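You operate a simulated robot arm through the tools that you are given. There is no shell and no other tool.

You run a simulated robot arm. Do the job below in one go: nothing can be reset, and whatever is moved stays where it is left.

Task
Slide the white hinge to the right stop and the 40 kg roller to the left; lock both.
Fine: both stand loose in the silver rail; each is locked with its red knob once it meets its stop.

It is judged by the outcome, as a careful person would: the job done as asked, and still so three seconds after it is handed in. It fails if anything else is knocked over, pushed out of place, dropped, spilled or broken.

Robot
A 6-joint arm with a two-finger parallel gripper, fixed in place. Base frame: the origin is at the foot of the arm, x ahead of it, y to its left, z up. Units: cm, rad, N and s.
With the tool pointing down near the work surface it reaches from about 30 to 74 cm from the base axis. Its first joint turns from -1.152 to 1.152 rad. Payload 2.45 kg.
The TCP is the grasp point between the finger pads, 2.4 cm short of the fingertips. In the tool frame z runs along the fingers and y along their closing line. The gripper opens to 6.8 cm. The fingers are 1.7 cm wide and 1 cm thick; the gripper's body (4 by 7 cm) begins 4.1 cm behind the TCP.
Orientation is told as [roll, pitch, yaw] about the base's x, y, z axes, in that order, counted from this pose: with the fingers straight down and closing along the base's y, the tool's x points along the base's -x, its y along +y and its z along -z.

Tools
- The arm moves only by the tool apply_moves. Its argument "targets" is a list of rows, each a list of 7 numbers: the gripper command, from -1 (shut) to 1 (fully open), values between in proportion, then the shift along the tool's x, y, z in units of 25 mm (1.0 is 25 mm), then the turn, a rotation vector about the tool's x, y, z in units of 6 degrees (1.0 is 6 degrees). In form: [[jaw, tx, ty, tz, rx, ry, rz], ...]. A call has 1 to 20 rows; each row shifts and turns the commanded pose from where the row before left it, along the tool's axes as they then stand. A call with a number of a shift or a turn outside -1 to 1 is refused whole. Rows are played at 5 a second. More than 5 cm and 0.15 rad between two rows, or a gripper value outside its range, and nothing of the call is played. Where a pose cannot be reached the arm comes as near as it can. A force on the tool above 40 N (or 10 N above the force at the start of the call, whichever is more), or a blocked arm, ends the call early, and 0.2 s more pass. Each finger travels about 10.8 cm/s and halts on what it meets, pressing with about 40 N; the grip force reading is that of the motor and also rises with nothing between the fingers. The clock runs only during rows and for 0.2 s after the last one: add rows that do not move to give the fingers time. It gives the time, the measured TCP pose, the force on the tool (base axes), the opening and the grip force at its end, in the units of the frame above (readings bear some noise), with the torque about the TCP (base axes, N m) and any sound that the robot's microphone picked up.
- Cameras (640 x 400 px; columns grow to the right, rows downward): "scene" is fixed at [16.02, 41.55, 145.48]; the picture's right is [-0.79, -0.62, 0.00], its down [-0.41, 0.52, -0.75] and it looks along [0.46, -0.59, -0.67] (base axes); focal length 346 px, centre (320, 200). "wrist" rides on the gripper at [8.4, 1.1, -7.5] in the tool frame; the picture's right is [-0.13, 0.99, 0.00], its down [-0.60, -0.08, -0.79] and it looks along [-0.79, -0.10, 0.61] (tool axes); focal length 251 px, centre (320, 200). There is no depth. A picture from a camera that has moved, and an enlarged one, comes with that camera's place and axes in the base frame and with its lens.
- snapshot(camera): a new picture of that camera. It takes no simulated time.
- inspect(camera, box): a new picture of the part [left, top, right, bottom] of that camera's present view, enlarged. It takes no simulated time.
- finish_job(): hands the job in; it is judged then, once.

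Places have to be worked out from the pictures, the camera data and where the tool is seen. Open the gripper and draw the arm clear of the work before you hand the job in, unless the task says otherwise.

The tools are called after "Request:" by a JSON object that holds its "api" and its "payload". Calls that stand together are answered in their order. apply_moves: Moves the arm, as the interface text tells. Its arguments: {"type":"object","properties":{"targets":{"type":"array"}},"required":["targets"]} The other tools are called the same way: snapshot (camera) takes a picture; inspect (camera, box) takes an enlarged picture of a part of a camera's view; finish_job () hands the job in.

At the start:

```text
t: 0.0
tcp_pos: [42.58, 9.11, 111.21]
orientation: [-0.001, 0.0, 0.0]
ft_force: [-0.4, -0.6, 0.1]
wrist_torque: [-0.04, 0.01, 0.02]
gripper_width: 6.79
finger_force: 0.0
```

scene: 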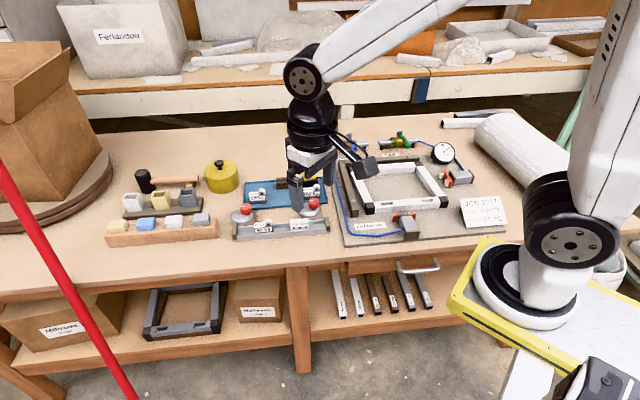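
wrist: 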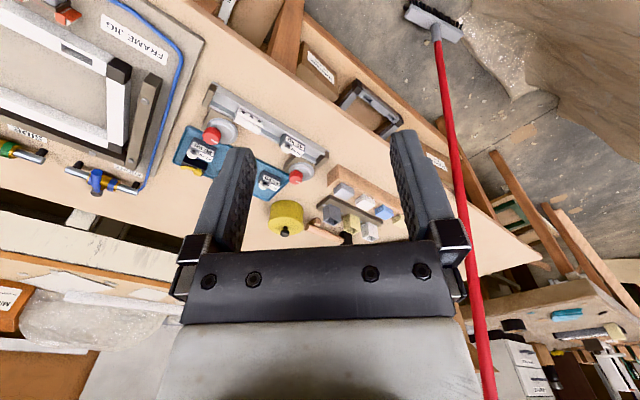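

I start by looking closely at the rail area in both cameras.

Request:
{"api": "inspect", "payload": {"camera": "scene", "box": [220, 160, 350, 250]}}

Request:
{"api": "inspect", "payload": {"camera": "wrist", "box": [160, 70, 340, 210]}}

```text
4.44 times, centred on (285, 205) of scene
camera zoom: at [16.02, 41.55, 145.48], right [-0.79, -0.62, 0.0], down [-0.41, 0.52, -0.75], along [0.46, -0.59, -0.67], focal length 1536 px, centre (476, 178)
```

zoom: 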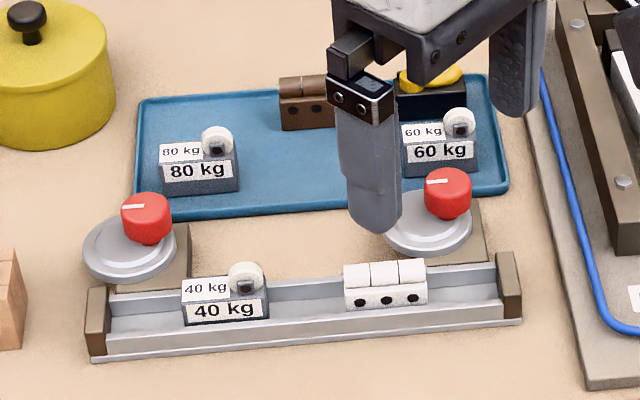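

```text
2.86 times, centred on (250, 140) of wrist
camera zoom: at [34.18, 10.29, 118.82], right [0.13, 0.99, 0.0], down [0.6, -0.08, 0.79], along [0.79, -0.1, -0.61], focal length 718 px, centre (520, 371)
```

zoom: 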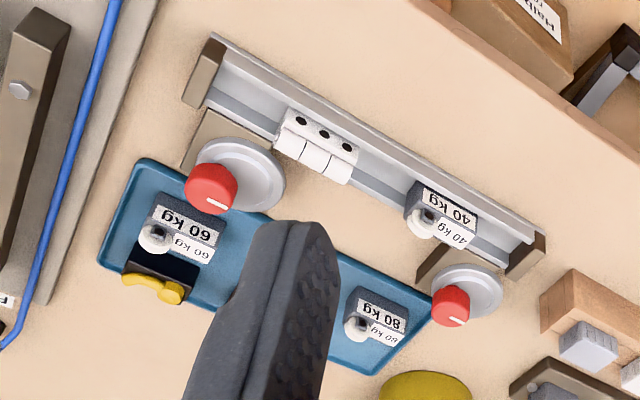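

The roller sits toward +y (left) and the hinge toward -y (right). I look closer at the knobs, the stops and the written notes.

Request:
{"api": "inspect", "payload": {"camera": "scene", "box": [232, 196, 272, 246]}}

Request:
{"api": "inspect", "payload": {"camera": "scene", "box": [286, 190, 336, 240]}}

Request:
{"api": "inspect", "payload": {"camera": "scene", "box": [330, 120, 520, 250]}}

Request:
{"api": "inspect", "payload": {"camera": "wrist", "box": [200, 80, 270, 150]}}

Request:
{"api": "inspect", "payload": {"camera": "wrist", "box": [270, 120, 340, 190]}}

```text
8.00 times, centred on (252, 221) of scene
camera zoom: at [16.02, 41.55, 145.48], right [-0.79, -0.62, 0.0], down [-0.41, 0.52, -0.75], along [0.46, -0.59, -0.67], focal length 2765 px, centre (864, 32)
```

zoom: 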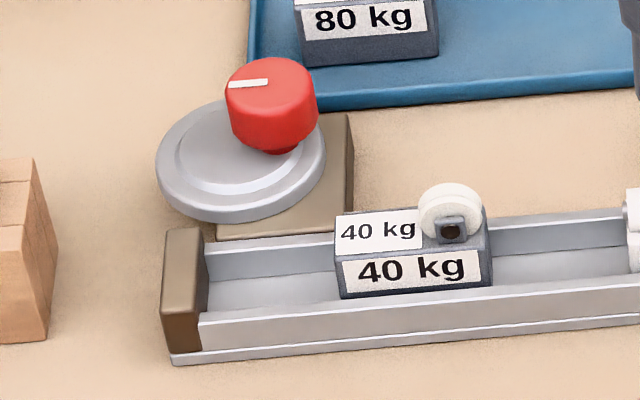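

```text
8.00 times, centred on (311, 215) of scene
camera zoom: at [16.02, 41.55, 145.48], right [-0.79, -0.62, 0.0], down [-0.41, 0.52, -0.75], along [0.46, -0.59, -0.67], focal length 2765 px, centre (392, 80)
```

zoom: 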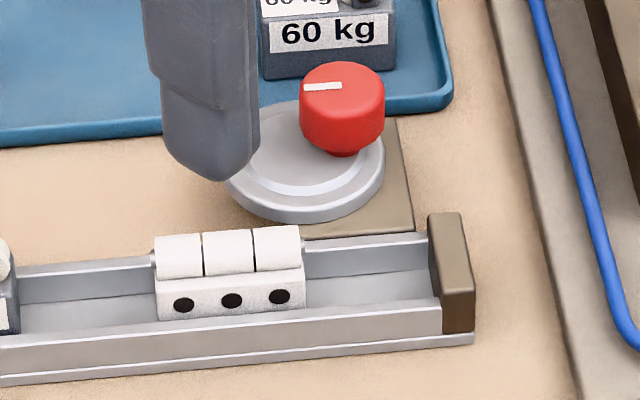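

```text
3.08 times, centred on (425, 185) of scene
camera zoom: at [16.02, 41.55, 145.48], right [-0.79, -0.62, 0.0], down [-0.41, 0.52, -0.75], along [0.46, -0.59, -0.67], focal length 1064 px, centre (-3, 246)
```

zoom: 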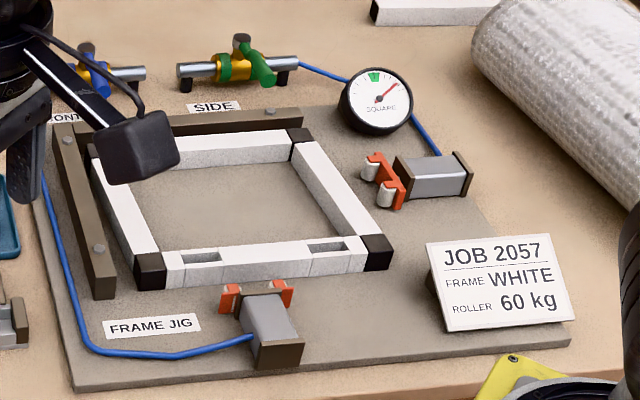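

```text
5.71 times, centred on (235, 115) of wrist
camera zoom: at [34.18, 10.29, 118.82], right [0.13, 0.99, 0.0], down [0.6, -0.08, 0.79], along [0.79, -0.1, -0.61], focal length 1437 px, centre (806, 686)
```

zoom: 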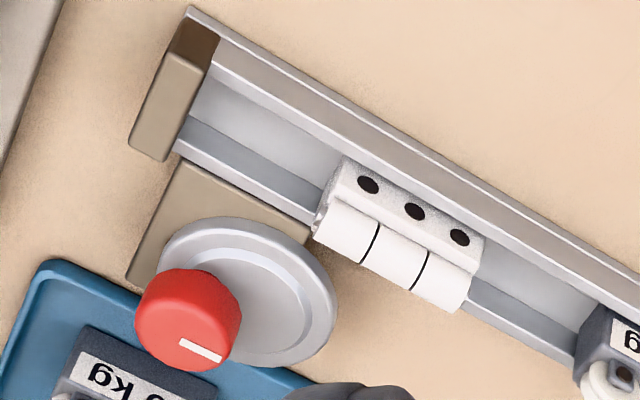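

```text
5.71 times, centred on (305, 155) of wrist
camera zoom: at [34.18, 10.29, 118.82], right [0.13, 0.99, 0.0], down [0.6, -0.08, 0.79], along [0.79, -0.1, -0.61], focal length 1437 px, centre (406, 457)
```

zoom: 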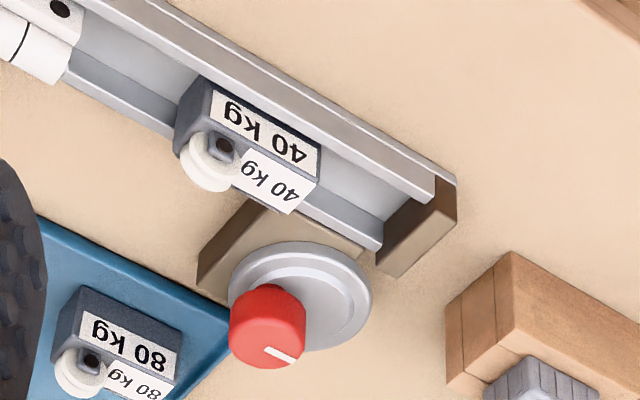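

The card says 60 kg, but the task clearly names the 40 kg roller that stands in the rail, so I follow the task. I judge the rail to run along roughly [0.7, 0.7] around [63, -3, 78]; I move nearer, still high, and yaw -45° so the wrist camera faces the rail squarely.

Request:
{"api": "apply_moves", "payload": {"targets": [[1, -0.75, -0.44, 0.75, 0, 0, 0], [1, -0.75, -0.44, 0.75, 0, 0, 0], [1, -0.75, -0.44, 0.75, 0, 0, 0], [1, -0.75, -0.44, 0.75, 0, 0, 0], [1, -0.75, -0.44, 0.75, 0, 0, 0], [1, -0.75, -0.44, 0.75, 0, 0, 0], [1, -0.75, -0.44, 0.75, 0, 0, 0], [1, -0.75, -0.44, 0.75, 0, 0, 0], [1, 0, 0, 0, 0, 0, 0.94], [1, 0, 0, 0, 0, 0, 0.94], [1, 0, 0, 0, 0, 0, 0.94], [1, 0, 0, 0, 0, 0, 0.94], [1, 0, 0, 0, 0, 0, 0.94], [1, 0, 0, 0, 0, 0, 0.94], [1, 0, 0, 0, 0, 0, 0.94], [1, 0, 0, 0, 0, 0, 0.92], [1, 0, 0, 0, 0, 0, 0]]}}

Request:
{"api": "snapshot", "payload": {"camera": "wrist"}}

Request:
{"api": "snapshot", "payload": {"camera": "scene"}}

```text
t: 3.6
tcp_pos: [57.64, 0.27, 96.07]
orientation: [0.0, 0.0, -0.787]
ft_force: [0.9, 0.5, 0.7]
wrist_torque: [-0.01, 0.02, -0.05]
gripper_width: 6.8
finger_force: 0.0
```

```text
taken
camera wrist: at [52.48, 7.13, 103.76], right [0.79, 0.61, 0.0], down [0.37, -0.48, 0.79], along [0.48, -0.63, -0.61], focal length 251 px, centre (320, 200)
```

wrist: 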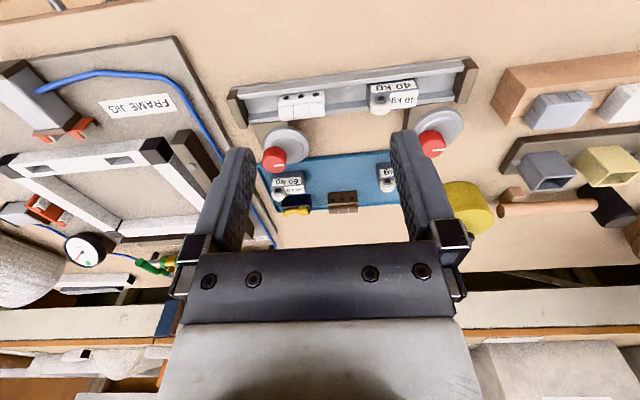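

```text
taken
```

scene: 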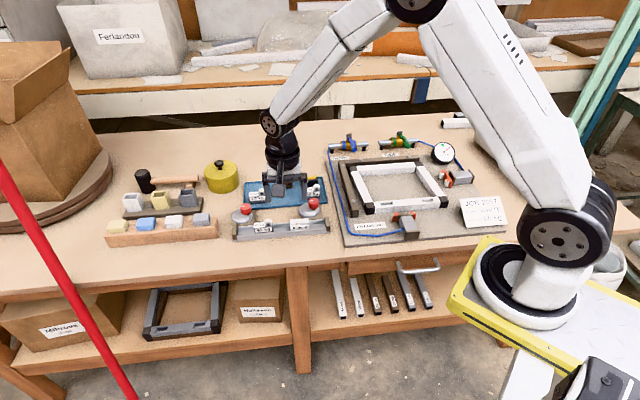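

Request:
{"api": "inspect", "payload": {"camera": "wrist", "box": [220, 50, 350, 180]}}

Request:
{"api": "inspect", "payload": {"camera": "wrist", "box": [350, 40, 490, 170]}}

Request:
{"api": "inspect", "payload": {"camera": "scene", "box": [225, 160, 345, 250]}}

```text
3.08 times, centred on (285, 115) of wrist
camera zoom: at [52.48, 7.13, 103.76], right [0.79, 0.61, 0.0], down [0.37, -0.48, 0.79], along [0.48, -0.63, -0.61], focal length 774 px, centre (428, 462)
```

zoom: 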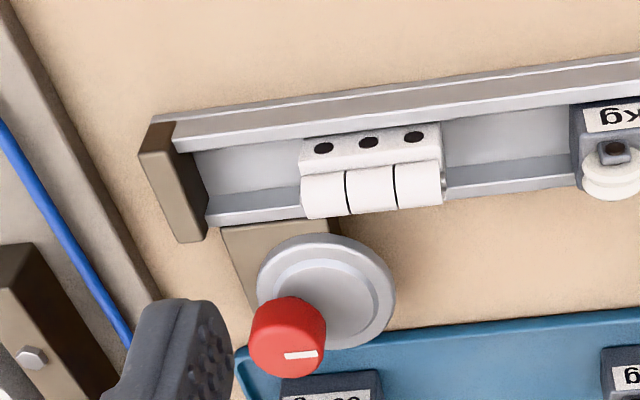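

```text
3.08 times, centred on (420, 105) of wrist
camera zoom: at [52.48, 7.13, 103.76], right [0.79, 0.61, 0.0], down [0.37, -0.48, 0.79], along [0.48, -0.63, -0.61], focal length 774 px, centre (12, 492)
```

zoom: 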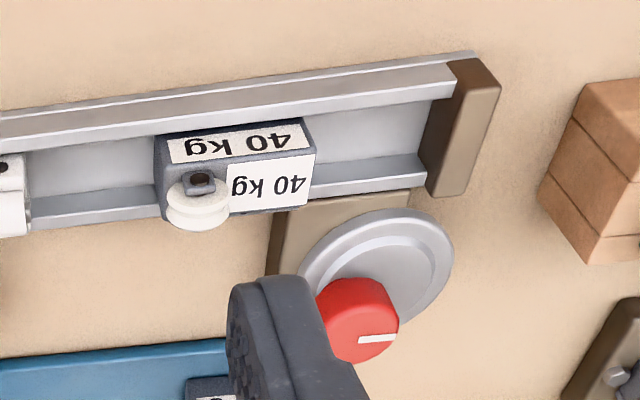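

```text
4.44 times, centred on (285, 205) of scene
camera zoom: at [16.02, 41.55, 145.48], right [-0.79, -0.62, 0.0], down [-0.41, 0.52, -0.75], along [0.46, -0.59, -0.67], focal length 1536 px, centre (476, 178)
```

zoom: 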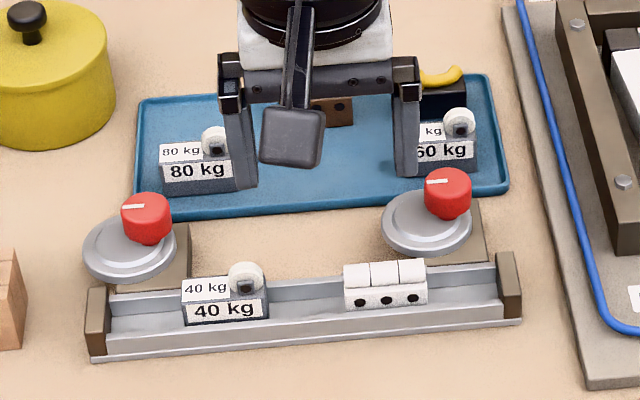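

Triangulating both views gives the right knob top near [60.9, -12.7, 82.3], the left knob near [74.2, -0.1, 82] and the stop tops near z 80.3; the discs look like eccentric cams under the knobs. I move above the right end for a steeper, closer view.

Request:
{"api": "apply_moves", "payload": {"targets": [[1, -0.7, -0.71, 0.32, 0, 0, 0], [1, -0.7, -0.71, 0.32, 0, 0, 0], [1, -0.7, -0.71, 0.32, 0, 0, 0], [1, -0.7, -0.71, 0.32, 0, 0, 0], [1, -0.7, -0.71, 0.32, 0, 0, 0], [1, 0, 0, 0, 0, 0, 0]]}}

Request:
{"api": "snapshot", "payload": {"camera": "wrist"}}

Request:
{"api": "inspect", "payload": {"camera": "wrist", "box": [240, 0, 440, 130]}}

```text
t: 5.0
tcp_pos: [57.54, -12.22, 92.17]
orientation: [0.002, -0.001, -0.786]
ft_force: [-0.3, 0.0, -0.7]
wrist_torque: [-0.01, 0.02, -0.01]
gripper_width: 6.78
finger_force: 0.0
```

```text
taken
camera wrist: at [52.29, -5.43, 99.73], right [0.79, 0.61, 0.0], down [0.37, -0.48, 0.79], along [0.48, -0.63, -0.61], focal length 251 px, centre (320, 200)
```

wrist: 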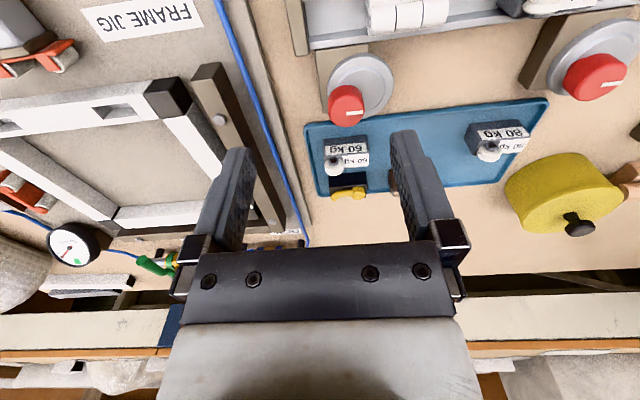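

```text
3.08 times, centred on (340, 65) of wrist
camera zoom: at [52.29, -5.43, 99.73], right [0.79, 0.61, 0.0], down [0.37, -0.48, 0.79], along [0.48, -0.63, -0.61], focal length 774 px, centre (258, 615)
```

zoom: 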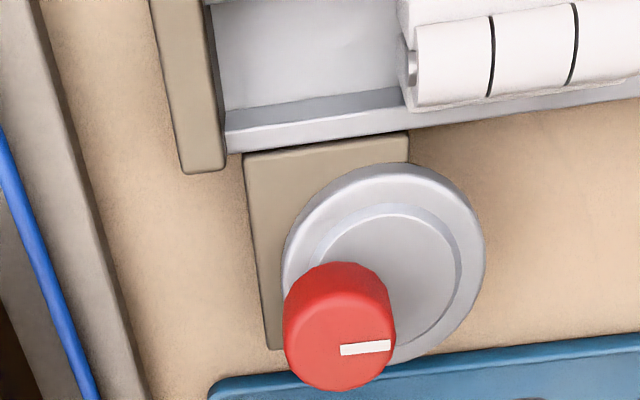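

The cam discs pivot about the red knobs with their bulge now pointing left along the rail (+u), so a counter-clockwise turn swings them onto the item. The channel is about 3 cm wide near n≈47, and the gap between hinge and roller is centred near [63.7, -2.8]; I close the fingers and move above that gap.

Request:
{"api": "apply_moves", "payload": {"targets": [[-1, 0.155, 0.737, 0.3, 0, 0, 0], [-1, 0.155, 0.737, 0.3, 0, 0, 0], [-1, 0.155, 0.737, 0.3, 0, 0, 0], [-1, 0.155, 0.737, 0.3, 0, 0, 0], [-1, 0.155, 0.737, 0.3, 0, 0, 0], [-1, 0.155, 0.737, 0.3, 0, 0, 0], [-1, 0, 0, 0, 0, 0, 0], [-1, 0, 0, 0, 0, 0, 0]]}}

Request:
{"api": "snapshot", "payload": {"camera": "wrist"}}

Request:
{"api": "inspect", "payload": {"camera": "scene", "box": [225, 170, 345, 250]}}

```text
t: 6.8
tcp_pos: [63.78, -2.79, 87.84]
orientation: [0.0, 0.0, -0.785]
ft_force: [-0.3, -0.3, 0.0]
wrist_torque: [-0.01, 0.01, 0.0]
gripper_width: 0.0
finger_force: 23.4
```

```text
taken
camera wrist: at [58.52, 4.08, 95.26], right [0.79, 0.61, 0.0], down [0.37, -0.48, 0.79], along [0.48, -0.63, -0.61], focal length 251 px, centre (320, 200)
```

wrist: 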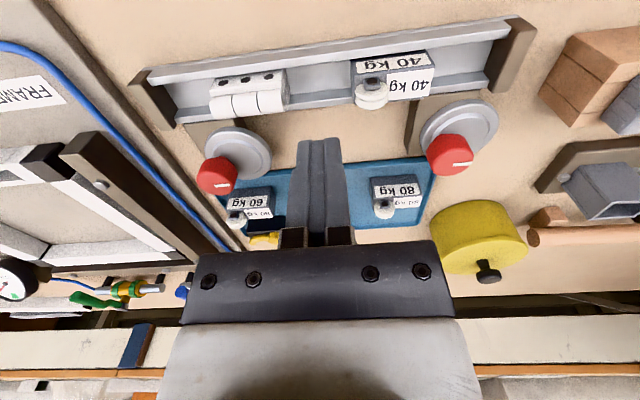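

```text
5.00 times, centred on (285, 210) of scene
camera zoom: at [16.02, 41.55, 145.48], right [-0.79, -0.62, 0.0], down [-0.41, 0.52, -0.75], along [0.46, -0.59, -0.67], focal length 1728 px, centre (495, 150)
```

zoom: 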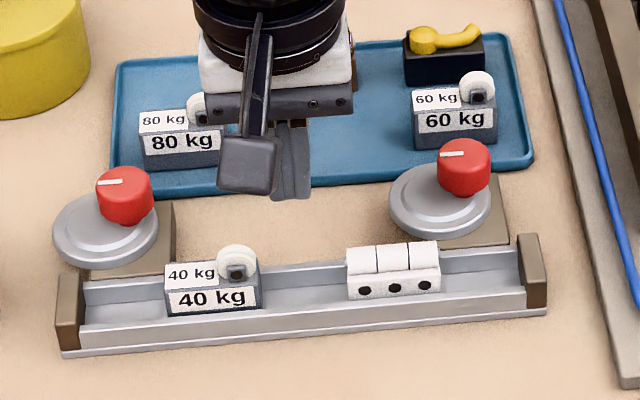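

The fingers hang over the gap as planned. I zoom in on the channel between the two items to fix its depth position and floor height before descending.

Request:
{"api": "inspect", "payload": {"camera": "scene", "box": [262, 210, 312, 240]}}

Request:
{"api": "inspect", "payload": {"camera": "wrist", "box": [200, 20, 400, 145]}}

Request:
{"api": "inspect", "payload": {"camera": "wrist", "box": [390, 10, 550, 190]}}

```text
12.80 times, centred on (287, 225) of scene
camera zoom: at [16.02, 41.55, 145.48], right [-0.79, -0.62, 0.0], down [-0.41, 0.52, -0.75], along [0.46, -0.59, -0.67], focal length 4424 px, centre (742, -120)
```

zoom: 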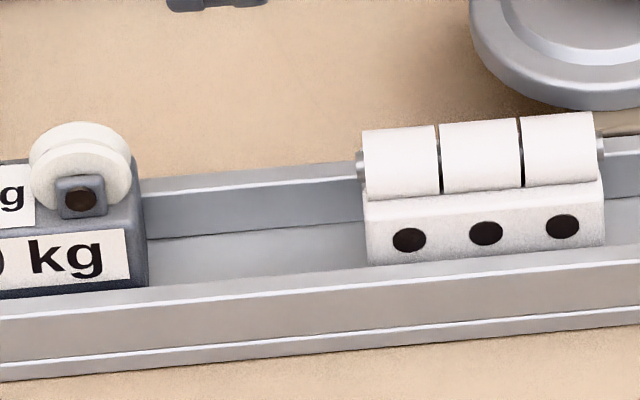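

```text
3.20 times, centred on (300, 82) of wrist
camera zoom: at [58.52, 4.08, 95.26], right [0.79, 0.61, 0.0], down [0.37, -0.48, 0.79], along [0.48, -0.63, -0.61], focal length 805 px, centre (384, 576)
```

zoom: 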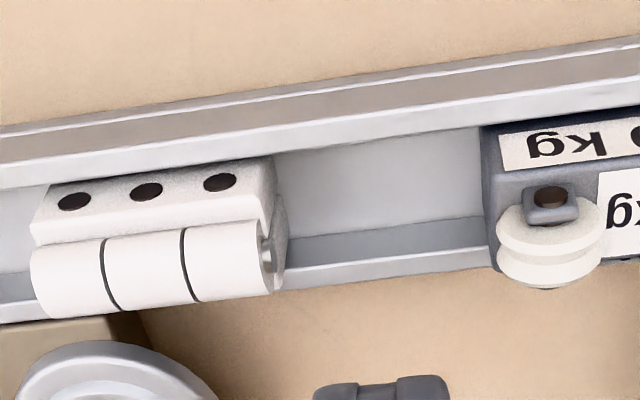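

```text
2.22 times, centred on (470, 100) of wrist
camera zoom: at [58.52, 4.08, 95.26], right [0.79, 0.61, 0.0], down [0.37, -0.48, 0.79], along [0.48, -0.63, -0.61], focal length 559 px, centre (-13, 422)
```

zoom: 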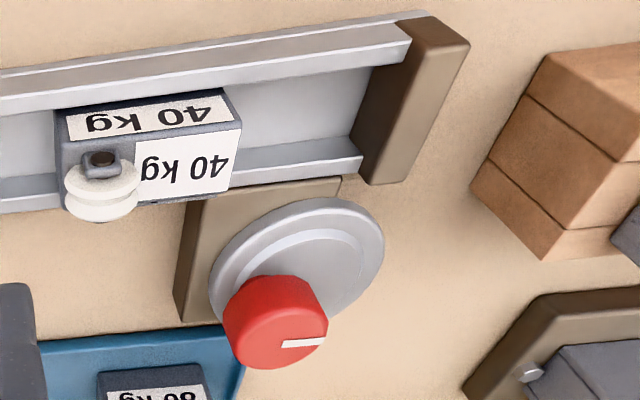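

The gap spans about u 40.7–45.3 (my fingers take 42.1–44.1), the items rise well above the rail walls (~78.3), so I can push with the fingertips just above the walls. I descend to fingertip height ~79.3 and check.

Request:
{"api": "apply_moves", "payload": {"targets": [[-1, 0, 0, 0.6, 0, 0, 0], [-1, 0, 0, 0.6, 0, 0, 0], [-1, 0, 0, 0.6, 0, 0, 0], [-1, 0, 0, 0.6, 0, 0, 0], [-1, 0, 0, 0, 0, 0, 0]]}}

Request:
{"api": "snapshot", "payload": {"camera": "wrist"}}

Request:
{"api": "inspect", "payload": {"camera": "scene", "box": [225, 180, 345, 250]}}

Request:
{"api": "inspect", "payload": {"camera": "scene", "box": [262, 205, 312, 240]}}

```text
t: 8.0
tcp_pos: [63.75, -2.73, 81.73]
orientation: [0.0, -0.001, -0.786]
ft_force: [0.5, -0.7, -0.9]
wrist_torque: [0.02, 0.03, 0.02]
gripper_width: 0.01
finger_force: 23.9
```

```text
taken
camera wrist: at [58.49, 4.06, 89.23], right [0.79, 0.61, 0.0], down [0.37, -0.48, 0.79], along [0.48, -0.63, -0.61], focal length 251 px, centre (320, 200)
```

wrist: 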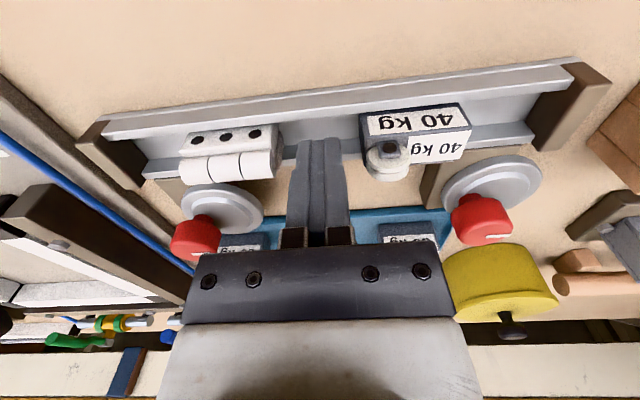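

```text
5.33 times, centred on (285, 215) of scene
camera zoom: at [16.02, 41.55, 145.48], right [-0.79, -0.62, 0.0], down [-0.41, 0.52, -0.75], along [0.46, -0.59, -0.67], focal length 1843 px, centre (507, 120)
```

zoom: 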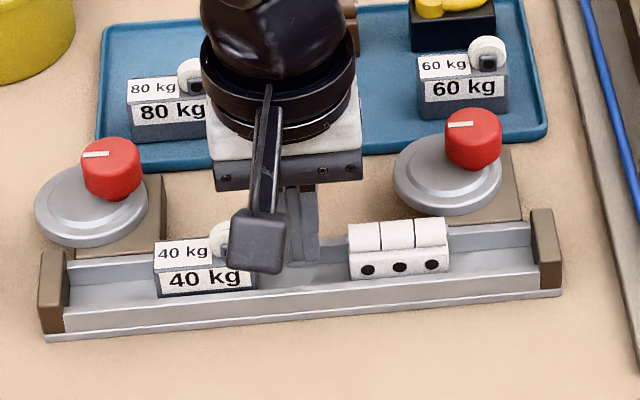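

```text
11.43 times, centred on (287, 222) of scene
camera zoom: at [16.02, 41.55, 145.48], right [-0.79, -0.62, 0.0], down [-0.41, 0.52, -0.75], along [0.46, -0.59, -0.67], focal length 3950 px, centre (697, -57)
```

zoom: 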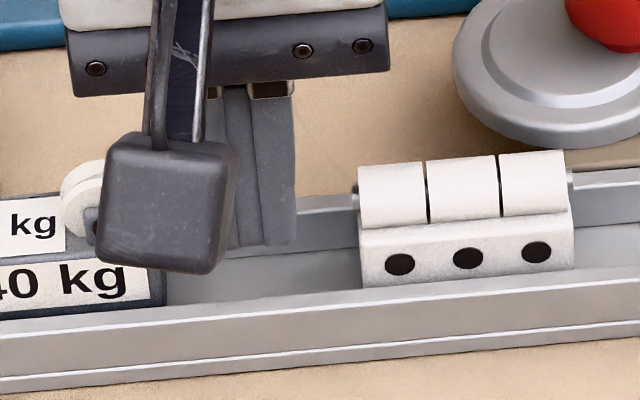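

The tips hover inside the channel line with no contact. I zoom in from the wrist to see how the fingertip sits relative to the walls.

Request:
{"api": "inspect", "payload": {"camera": "wrist", "box": [240, 80, 400, 190]}}

Request:
{"api": "inspect", "payload": {"camera": "wrist", "box": [410, 50, 620, 260]}}

Request:
{"api": "inspect", "payload": {"camera": "wrist", "box": [70, 90, 280, 270]}}

```text
3.64 times, centred on (320, 135) of wrist
camera zoom: at [58.49, 4.06, 89.23], right [0.79, 0.61, 0.0], down [0.37, -0.48, 0.79], along [0.48, -0.63, -0.61], focal length 914 px, centre (320, 436)
```

zoom: 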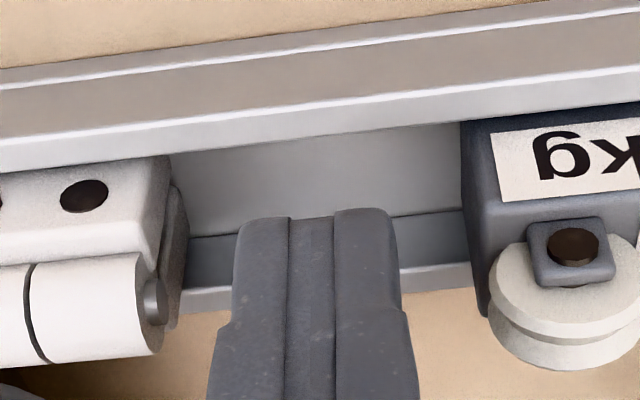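

```text
1.90 times, centred on (515, 155) of wrist
camera zoom: at [58.49, 4.06, 89.23], right [0.79, 0.61, 0.0], down [0.37, -0.48, 0.79], along [0.48, -0.63, -0.61], focal length 479 px, centre (-51, 286)
```

zoom: 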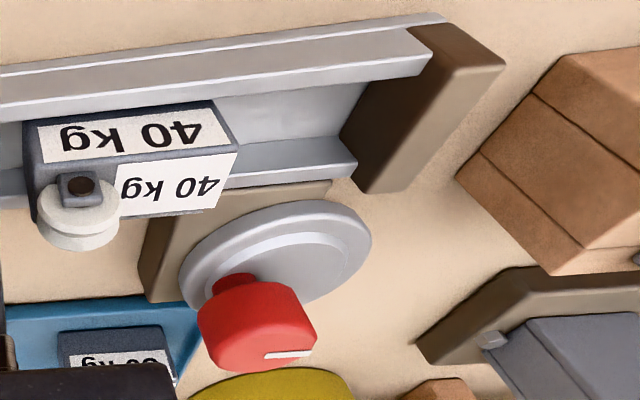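

```text
2.22 times, centred on (175, 180) of wrist
camera zoom: at [58.49, 4.06, 89.23], right [0.79, 0.61, 0.0], down [0.37, -0.48, 0.79], along [0.48, -0.63, -0.61], focal length 559 px, centre (642, 244)
```

zoom: 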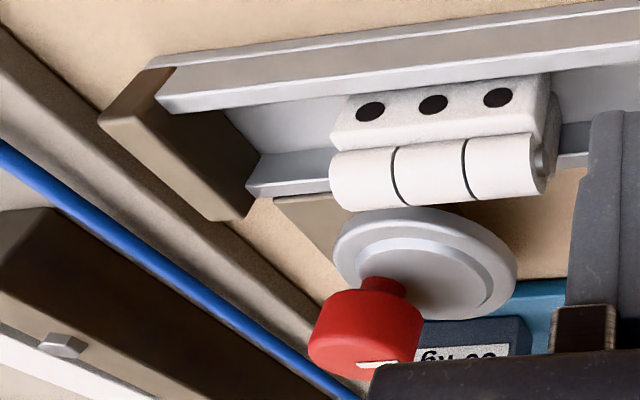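

The fingertips are centred over the channel with clear gaps on both sides. I lower 0.4 cm more and push slowly toward the right stop (tool −y).

Request:
{"api": "apply_moves", "payload": {"targets": [[-1, 0, 0, 0.16, 0, 0, 0], [-1, 0, -0.2, 0, 0, 0, 0], [-1, 0, -0.2, 0, 0, 0, 0], [-1, 0, -0.2, 0, 0, 0, 0], [-1, 0, -0.2, 0, 0, 0, 0], [-1, 0, -0.2, 0, 0, 0, 0], [-1, 0, 0, 0, 0, 0, 0]]}}

Request:
{"api": "inspect", "payload": {"camera": "wrist", "box": [70, 70, 400, 270]}}

Request:
{"api": "inspect", "payload": {"camera": "scene", "box": [225, 180, 345, 250]}}

```text
t: 9.6
tcp_pos: [61.99, -4.42, 81.34]
orientation: [-0.001, 0.0, -0.786]
ft_force: [1.3, -0.2, 0.1]
wrist_torque: [0.01, 0.01, 0.03]
gripper_width: 0.0
finger_force: 23.3
```

```text
1.94 times, centred on (235, 170) of wrist
camera zoom: at [56.72, 2.28, 88.87], right [0.79, 0.61, 0.0], down [0.37, -0.48, 0.79], along [0.48, -0.63, -0.61], focal length 488 px, centre (485, 258)
```

zoom: 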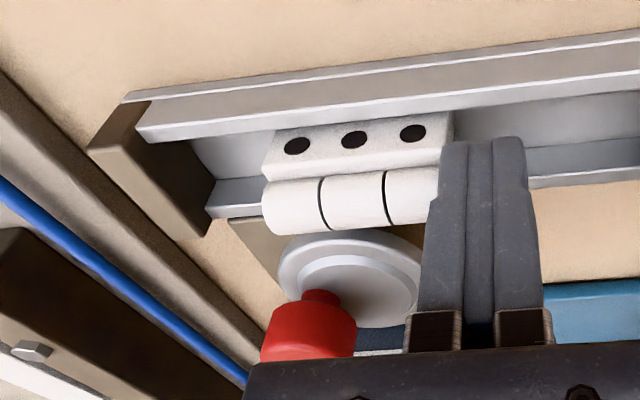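

```text
5.33 times, centred on (285, 215) of scene
camera zoom: at [16.02, 41.55, 145.48], right [-0.79, -0.61, 0.0], down [-0.41, 0.52, -0.75], along [0.46, -0.59, -0.67], focal length 1843 px, centre (507, 120)
```

zoom: 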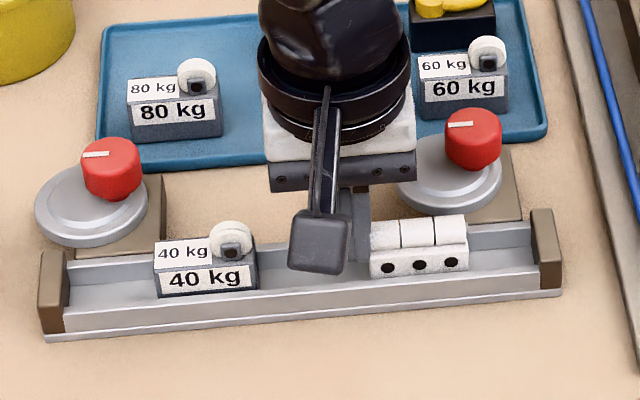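

The hinge slides freely (about 1.1 cm so far) with no notable force. About 3.2 cm remain; I push on 2.5 cm.

Request:
{"api": "apply_moves", "payload": {"targets": [[-1, 0, -0.2, 0, 0, 0, 0], [-1, 0, -0.2, 0, 0, 0, 0], [-1, 0, -0.2, 0, 0, 0, 0], [-1, 0, -0.2, 0, 0, 0, 0], [-1, 0, -0.2, 0, 0, 0, 0], [-1, 0, 0, 0, 0, 0, 0]]}}

Request:
{"api": "inspect", "payload": {"camera": "wrist", "box": [70, 70, 400, 270]}}

Request:
{"api": "inspect", "payload": {"camera": "scene", "box": [280, 190, 340, 240]}}

```text
t: 11.0
tcp_pos: [60.22, -6.22, 81.54]
orientation: [-0.001, -0.001, -0.786]
ft_force: [-0.3, -0.7, 0.5]
wrist_torque: [-0.01, -0.01, 0.01]
gripper_width: 0.02
finger_force: 23.3
```

```text
1.94 times, centred on (235, 170) of wrist
camera zoom: at [54.92, 0.55, 88.98], right [0.79, 0.61, 0.0], down [0.37, -0.48, 0.79], along [0.48, -0.63, -0.61], focal length 488 px, centre (485, 258)
```

zoom: 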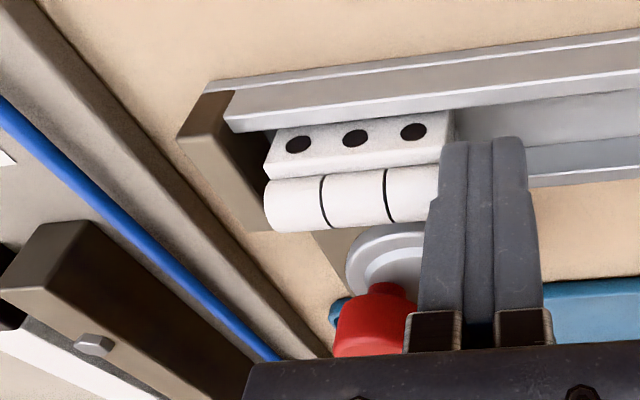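

```text
8.00 times, centred on (310, 215) of scene
camera zoom: at [16.02, 41.55, 145.48], right [-0.79, -0.61, 0.0], down [-0.41, 0.52, -0.75], along [0.46, -0.59, -0.67], focal length 2765 px, centre (400, 80)
```

zoom: 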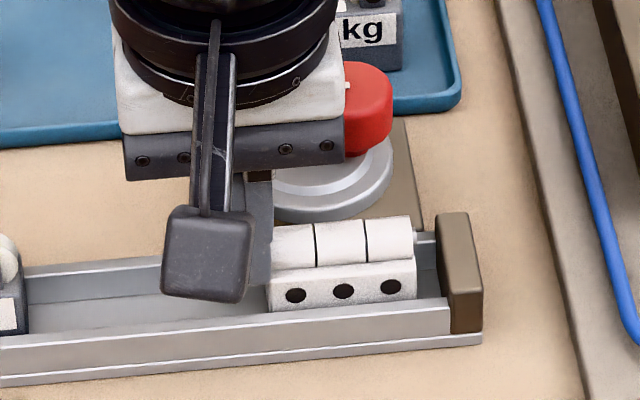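

About 0.7 cm remains to the stop. I push in finer steps and watch the force.

Request:
{"api": "apply_moves", "payload": {"targets": [[-1, 0, -0.08, 0, 0, 0, 0], [-1, 0, -0.08, 0, 0, 0, 0], [-1, 0, -0.06, 0, 0, 0, 0], [-1, 0, 0, 0, 0, 0, 0]]}}

Request:
{"api": "inspect", "payload": {"camera": "scene", "box": [295, 200, 335, 232]}}

Request:
{"api": "inspect", "payload": {"camera": "wrist", "box": [150, 90, 320, 200]}}

```text
t: 12.0
tcp_pos: [59.66, -6.63, 81.46]
orientation: [-0.001, 0.0, -0.785]
ft_force: [0.6, 1.0, 0.5]
wrist_torque: [0.0, -0.03, -0.01]
gripper_width: 0.0
finger_force: 23.6
```

```text
12.50 times, centred on (315, 216) of scene
camera zoom: at [16.02, 41.55, 145.48], right [-0.79, -0.61, 0.0], down [-0.41, 0.52, -0.75], along [0.46, -0.59, -0.67], focal length 4320 px, centre (382, 0)
```

zoom: 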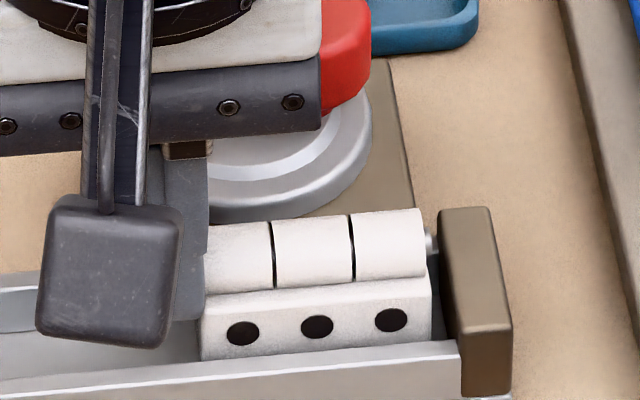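

```text
3.64 times, centred on (235, 145) of wrist
camera zoom: at [54.59, 0.17, 88.89], right [0.79, 0.61, 0.0], down [0.37, -0.48, 0.79], along [0.48, -0.63, -0.61], focal length 914 px, centre (629, 400)
```

zoom: 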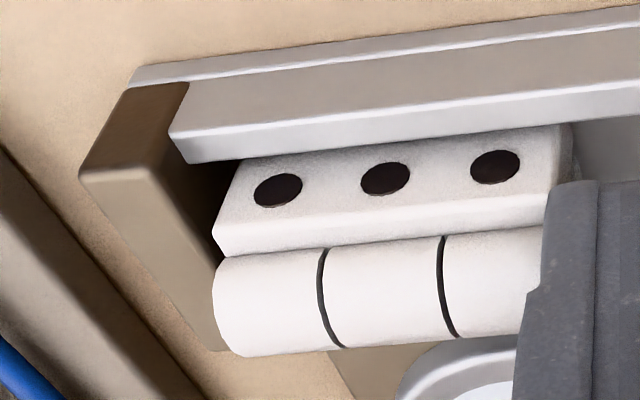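

Roughly 0.2–0.4 cm remains. I continue with very small steps.

Request:
{"api": "apply_moves", "payload": {"targets": [[-1, 0, -0.04, 0, 0, 0, 0], [-1, 0, -0.04, 0, 0, 0, 0], [-1, 0, 0, 0, 0, 0, 0]]}}

Request:
{"api": "inspect", "payload": {"camera": "scene", "box": [295, 200, 335, 232]}}

```text
t: 12.8
tcp_pos: [59.63, -6.73, 81.44]
orientation: [-0.001, -0.001, -0.786]
ft_force: [0.9, 0.4, 0.0]
wrist_torque: [0.02, 0.0, 0.02]
gripper_width: 0.0
finger_force: 23.3
```

```text
12.50 times, centred on (315, 216) of scene
camera zoom: at [16.02, 41.55, 145.48], right [-0.79, -0.61, 0.0], down [-0.41, 0.52, -0.75], along [0.46, -0.59, -0.67], focal length 4320 px, centre (382, 0)
```

zoom: 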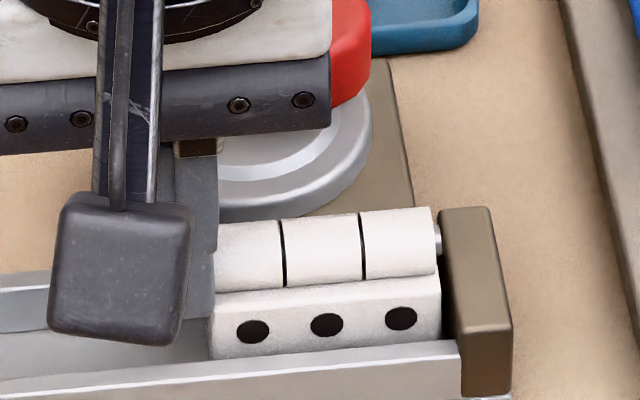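

The pin end nearly touches the stop, with still no force. I push on in tiny steps until the force rises.

Request:
{"api": "apply_moves", "payload": {"targets": [[-1, 0, -0.03, 0, 0, 0, 0], [-1, 0, -0.03, 0, 0, 0, 0], [-1, 0, 0, 0, 0, 0, 0]]}}

Request:
{"api": "inspect", "payload": {"camera": "scene", "box": [295, 200, 335, 232]}}

```text
t: 13.6
tcp_pos: [59.4, -6.89, 81.33]
orientation: [-0.001, 0.0, -0.786]
ft_force: [0.7, 0.3, -0.1]
wrist_torque: [-0.03, 0.0, 0.04]
gripper_width: 0.0
finger_force: 23.8
```

```text
12.50 times, centred on (315, 216) of scene
camera zoom: at [16.02, 41.55, 145.48], right [-0.79, -0.61, 0.0], down [-0.41, 0.52, -0.75], along [0.46, -0.59, -0.67], focal length 4320 px, centre (382, 0)
```

zoom: 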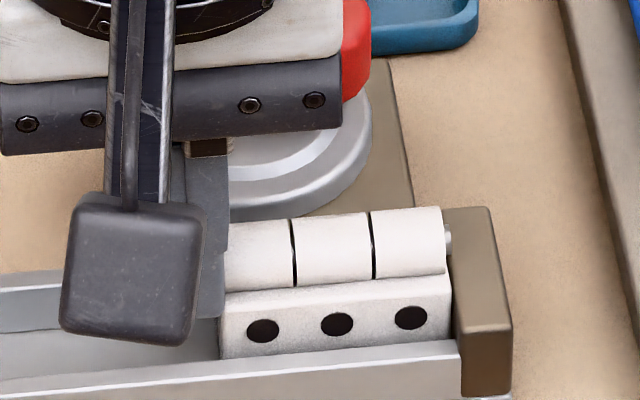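

The hinge block edge is now almost flush with the stop face. I continue with tiny steps.

Request:
{"api": "apply_moves", "payload": {"targets": [[-1, 0, -0.03, 0, 0, 0, 0], [-1, 0, -0.02, 0, 0, 0, 0], [-1, 0, 0, 0, 0, 0, 0]]}}

Request:
{"api": "inspect", "payload": {"camera": "scene", "box": [295, 200, 335, 232]}}

Request:
{"api": "inspect", "payload": {"camera": "wrist", "box": [150, 90, 320, 200]}}

```text
t: 14.4
tcp_pos: [59.39, -6.94, 81.33]
orientation: [0.003, -0.003, -0.784]
ft_force: [5.1, 2.8, -0.1]
wrist_torque: [0.09, -0.11, 0.01]
gripper_width: 0.0
finger_force: 23.5
```

```text
12.50 times, centred on (315, 216) of scene
camera zoom: at [16.02, 41.56, 145.48], right [-0.79, -0.62, 0.0], down [-0.41, 0.52, -0.75], along [0.46, -0.59, -0.67], focal length 4320 px, centre (382, 0)
```

zoom: 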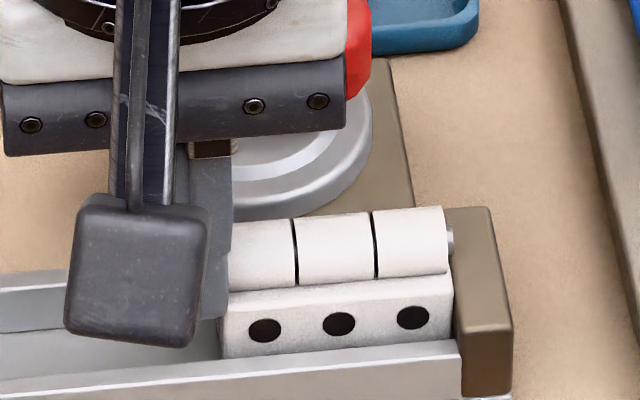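

```text
3.64 times, centred on (235, 145) of wrist
camera zoom: at [54.21, -0.16, 88.89], right [0.79, 0.61, 0.0], down [0.37, -0.48, 0.79], along [0.48, -0.63, -0.61], focal length 914 px, centre (629, 400)
```

zoom: 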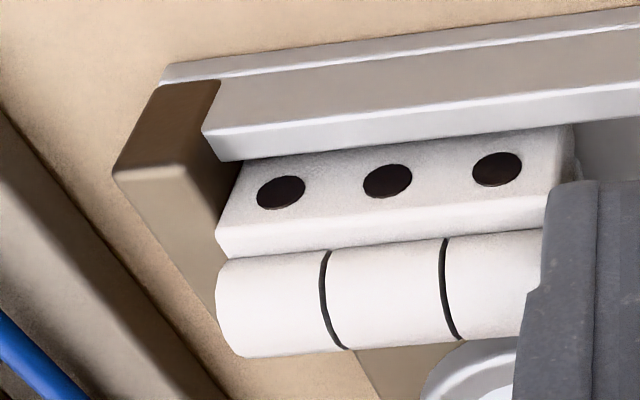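

The force rose to about 6 N along the rail: the hinge meets the right stop. I back off slightly, lift, open, and move above the right knob while yawing to about -80° so a counter-clockwise turn ends in a comfortable pose.

Request:
{"api": "apply_moves", "payload": {"targets": [[-1, 0, 0.15, 0, 0, 0, 0], [-1, 0, 0.15, 0, 0, 0, 0], [-1, 0, 0, -0.8, 0, 0, 0], [-1, 0, 0, -0.9, 0, 0, 0], [-1, 0, 0, -0.9, 0, 0, 0], [0, -0.7, -0.53, 0, 0, 0, 0], [1, -0.7, -0.53, 0, 0, 0, 0], [1, -0.68, -0.53, 0, 0, 0, 0], [1, 0, 0, 0, 0, 0, 0.97], [1, 0, 0, 0, 0, 0, 0.97], [1, 0, 0, 0, 0, 0, 0.97], [1, 0, 0, 0, 0, 0, 0.97], [1, 0, 0, 0, 0, 0, 0.97], [1, 0, 0, 0, 0, 0, 0.97], [1, 0, 0, 0, 0, 0, 0]]}}

Request:
{"api": "snapshot", "payload": {"camera": "wrist"}}

Request:
{"api": "inspect", "payload": {"camera": "scene", "box": [225, 170, 345, 250]}}

```text
t: 17.6
tcp_pos: [60.74, -12.91, 87.87]
orientation: [0.0, 0.001, -1.395]
ft_force: [-0.1, 0.1, 0.2]
wrist_torque: [-0.02, -0.01, -0.03]
gripper_width: 6.83
finger_force: 0.1
```

```text
taken
camera wrist: at [60.46, -4.36, 95.37], right [1.0, 0.04, 0.0], down [0.03, -0.61, 0.79], along [0.04, -0.79, -0.61], focal length 251 px, centre (320, 200)
```

wrist: 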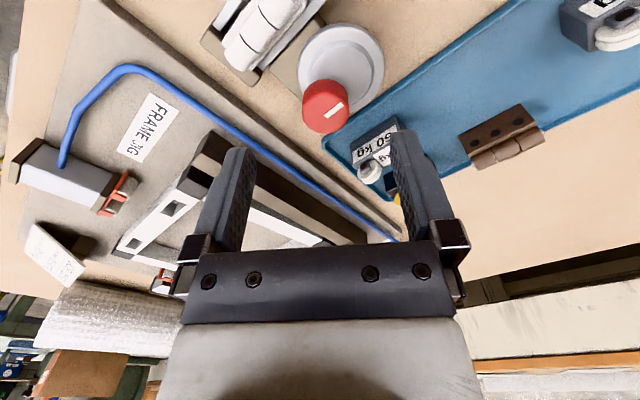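

```text
5.00 times, centred on (285, 210) of scene
camera zoom: at [16.02, 41.55, 145.48], right [-0.79, -0.62, 0.0], down [-0.41, 0.52, -0.75], along [0.46, -0.59, -0.67], focal length 1728 px, centre (495, 150)
```

zoom: 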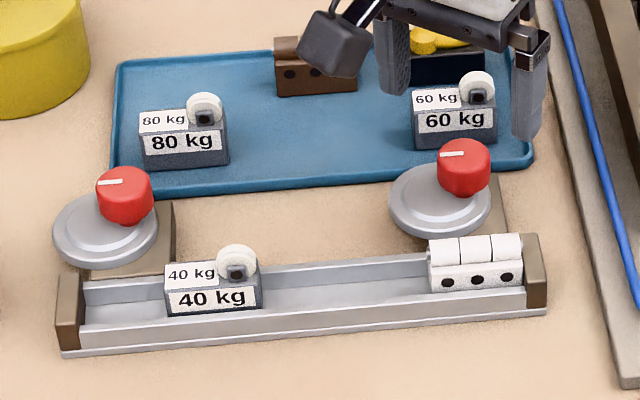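

The hinge stays at its stop. I zoom in on the right knob to refine its centre relative to the fingers.

Request:
{"api": "inspect", "payload": {"camera": "wrist", "box": [280, 10, 400, 150]}}

Request:
{"api": "inspect", "payload": {"camera": "scene", "box": [286, 180, 336, 230]}}

```text
2.86 times, centred on (340, 80) of wrist
camera zoom: at [60.46, -4.36, 95.37], right [1.0, 0.04, 0.0], down [0.03, -0.61, 0.79], along [0.04, -0.79, -0.61], focal length 718 px, centre (263, 543)
```

zoom: 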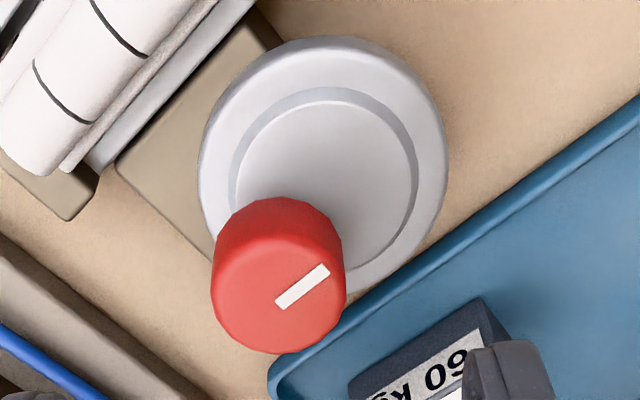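

```text
8.00 times, centred on (311, 205) of scene
camera zoom: at [16.02, 41.55, 145.48], right [-0.79, -0.62, 0.0], down [-0.41, 0.52, -0.75], along [0.46, -0.59, -0.67], focal length 2765 px, centre (392, 160)
```

zoom: 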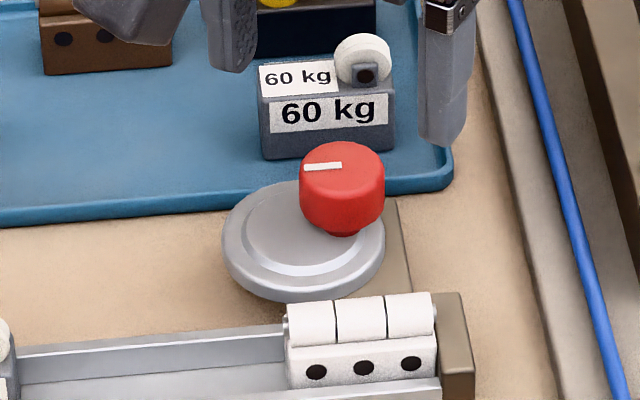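

The right knob centre is about [60.95, -12.87] with a 2.8 cm cap from z≈80.2 to 82.3. I narrow the opening to ~4.4 cm, shift 0.2 cm to centre, and descend so the tips stay just above the disc (TCP z≈82.8).

Request:
{"api": "apply_moves", "payload": {"targets": [[0.3, 0, 0.08, 0, 0, 0, 0], [0.3, 0, 0, 0, 0, 0, 0], [0.3, 0, 0, 0.5, 0, 0, 0], [0.3, 0, 0, 0.5, 0, 0, 0], [0.3, 0, 0, 0.5, 0, 0, 0], [0.3, 0, 0, 0.5, 0, 0, 0], [0.3, 0, 0, 0, 0, 0, 0]]}}

Request:
{"api": "snapshot", "payload": {"camera": "wrist"}}

Request:
{"api": "inspect", "payload": {"camera": "scene", "box": [276, 170, 346, 230]}}

```text
t: 19.2
tcp_pos: [61.01, -12.87, 82.78]
orientation: [0.001, 0.0, -1.395]
ft_force: [0.4, 0.4, 0.3]
wrist_torque: [-0.03, 0.01, 0.04]
gripper_width: 4.43
finger_force: 0.0
```

```text
taken
camera wrist: at [60.59, -4.36, 90.33], right [1.0, 0.05, 0.0], down [0.03, -0.61, 0.79], along [0.04, -0.79, -0.61], focal length 251 px, centre (320, 200)
```

wrist: 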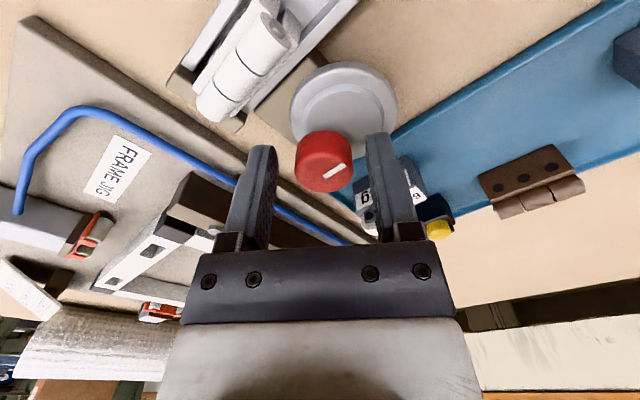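

```text
6.67 times, centred on (311, 200) of scene
camera zoom: at [16.02, 41.55, 145.48], right [-0.79, -0.62, 0.0], down [-0.41, 0.52, -0.75], along [0.46, -0.59, -0.67], focal length 2304 px, centre (380, 200)
```

zoom: 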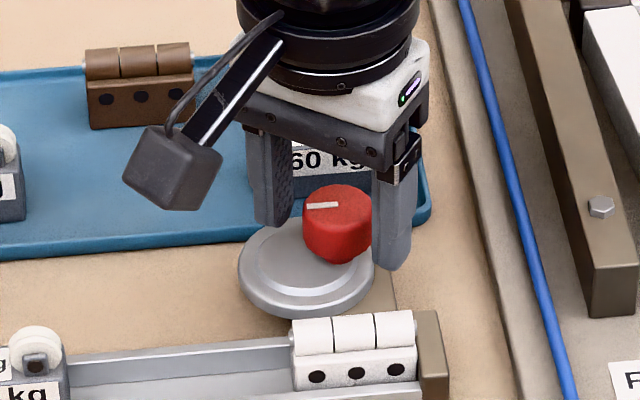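

The knob sits between the open fingers. I zoom in to check its offset along the finger width before closing.

Request:
{"api": "inspect", "payload": {"camera": "wrist", "box": [230, 100, 430, 250]}}

```text
2.67 times, centred on (330, 175) of wrist
camera zoom: at [60.59, -4.36, 90.33], right [1.0, 0.05, 0.0], down [0.03, -0.61, 0.79], along [0.04, -0.79, -0.61], focal length 670 px, centre (293, 267)
```

zoom: 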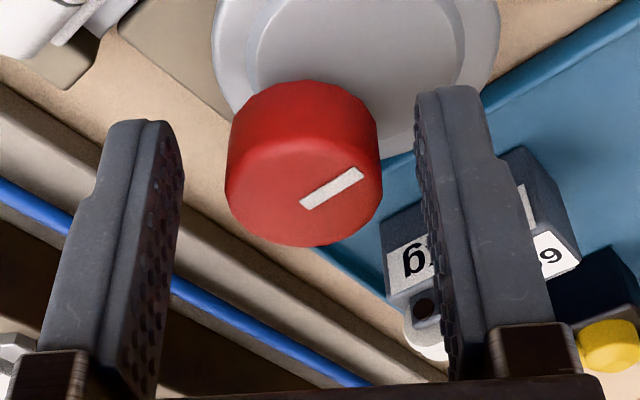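

The knob is centred to within ~2 mm. I nudge 0.1 cm and close on the knob.

Request:
{"api": "apply_moves", "payload": {"targets": [[0.3, 0, 0.05, 0, 0, 0, 0], [-1, 0, 0, 0, 0, 0, 0], [-1, 0, 0, 0, 0, 0, 0], [-1, 0, 0, 0, 0, 0, 0]]}}

Request:
{"api": "inspect", "payload": {"camera": "wrist", "box": [200, 20, 440, 190]}}

```text
t: 20.2
tcp_pos: [61.26, -12.82, 82.83]
orientation: [-0.001, 0.0, -1.395]
ft_force: [-2.4, -0.8, 1.2]
wrist_torque: [-0.07, 0.04, 0.05]
gripper_width: 2.91
finger_force: 43.2
```

```text
2.35 times, centred on (320, 105) of wrist
camera zoom: at [60.7, -4.31, 90.35], right [1.0, 0.05, 0.0], down [0.03, -0.61, 0.79], along [0.04, -0.79, -0.61], focal length 592 px, centre (320, 424)
```

zoom: 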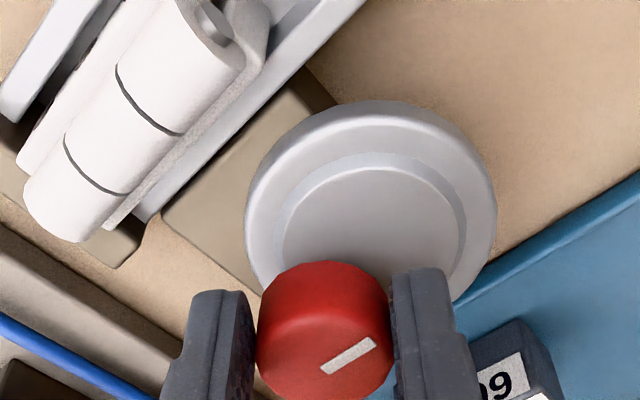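

The knob is gripped (width 2.9 cm). I now turn it counter-clockwise from above in small steps, watching torque and sound.

Request:
{"api": "apply_moves", "payload": {"targets": [[-1, 0, -0.03, 0, 0, 0, 0], [-1, 0, 0, 0, 0, 0, -0.8], [-1, 0, 0, 0, 0, 0, -0.8], [-1, 0, 0, 0, 0, 0, -0.8], [-1, 0, 0, 0, 0, 0, -0.8], [-1, 0, 0, 0, 0, 0, 0]]}}

Request:
{"api": "inspect", "payload": {"camera": "wrist", "box": [200, 20, 440, 190]}}

Request:
{"api": "inspect", "payload": {"camera": "scene", "box": [276, 180, 346, 240]}}

```text
t: 21.6
tcp_pos: [60.99, -12.96, 82.98]
orientation: [-0.003, 0.003, -1.06]
ft_force: [-17.6, -3.0, 10.6]
wrist_torque: [-0.58, 0.27, -0.15]
gripper_width: 2.92
finger_force: 42.9
```

```text
2.35 times, centred on (320, 105) of wrist
camera zoom: at [57.74, -5.0, 90.37], right [0.93, 0.37, 0.0], down [0.23, -0.57, 0.79], along [0.29, -0.74, -0.61], focal length 592 px, centre (320, 424)
```

zoom: 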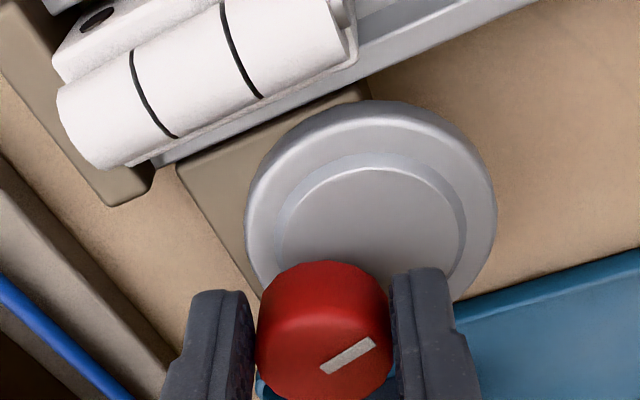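

```text
6.67 times, centred on (311, 210) of scene
camera zoom: at [15.95, 41.55, 145.49], right [-0.79, -0.61, 0.0], down [-0.41, 0.52, -0.75], along [0.46, -0.59, -0.66], focal length 2304 px, centre (380, 133)
```

zoom: 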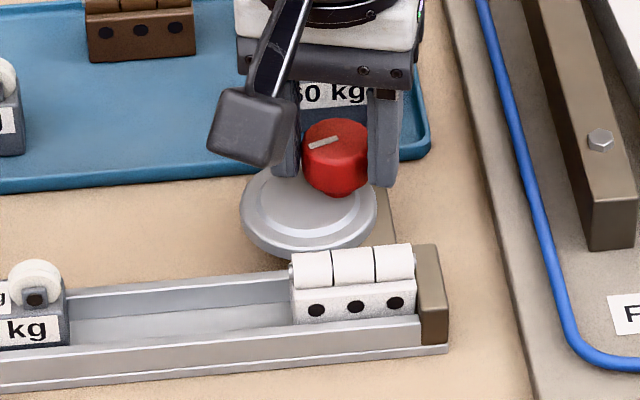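

The cam turns with the knob (about 19° so far) and swings toward the hinge, but a -17 N side force shows that my TCP is a little off the knob axis along +y of the tool. I ease the pose about 0.15 cm toward -y and slightly up, then re-read.

Request:
{"api": "apply_moves", "payload": {"targets": [[-1, 0, -0.05, -0.03, 0, 0, 0], [-1, 0, 0, 0, 0, 0, 0]]}}

```text
t: 22.2
tcp_pos: [61.05, -12.88, 82.72]
orientation: [-0.001, 0.0, -1.06]
ft_force: [-5.3, -3.5, -13.4]
wrist_torque: [0.67, 0.42, -0.05]
gripper_width: 2.9
finger_force: 43.3
```

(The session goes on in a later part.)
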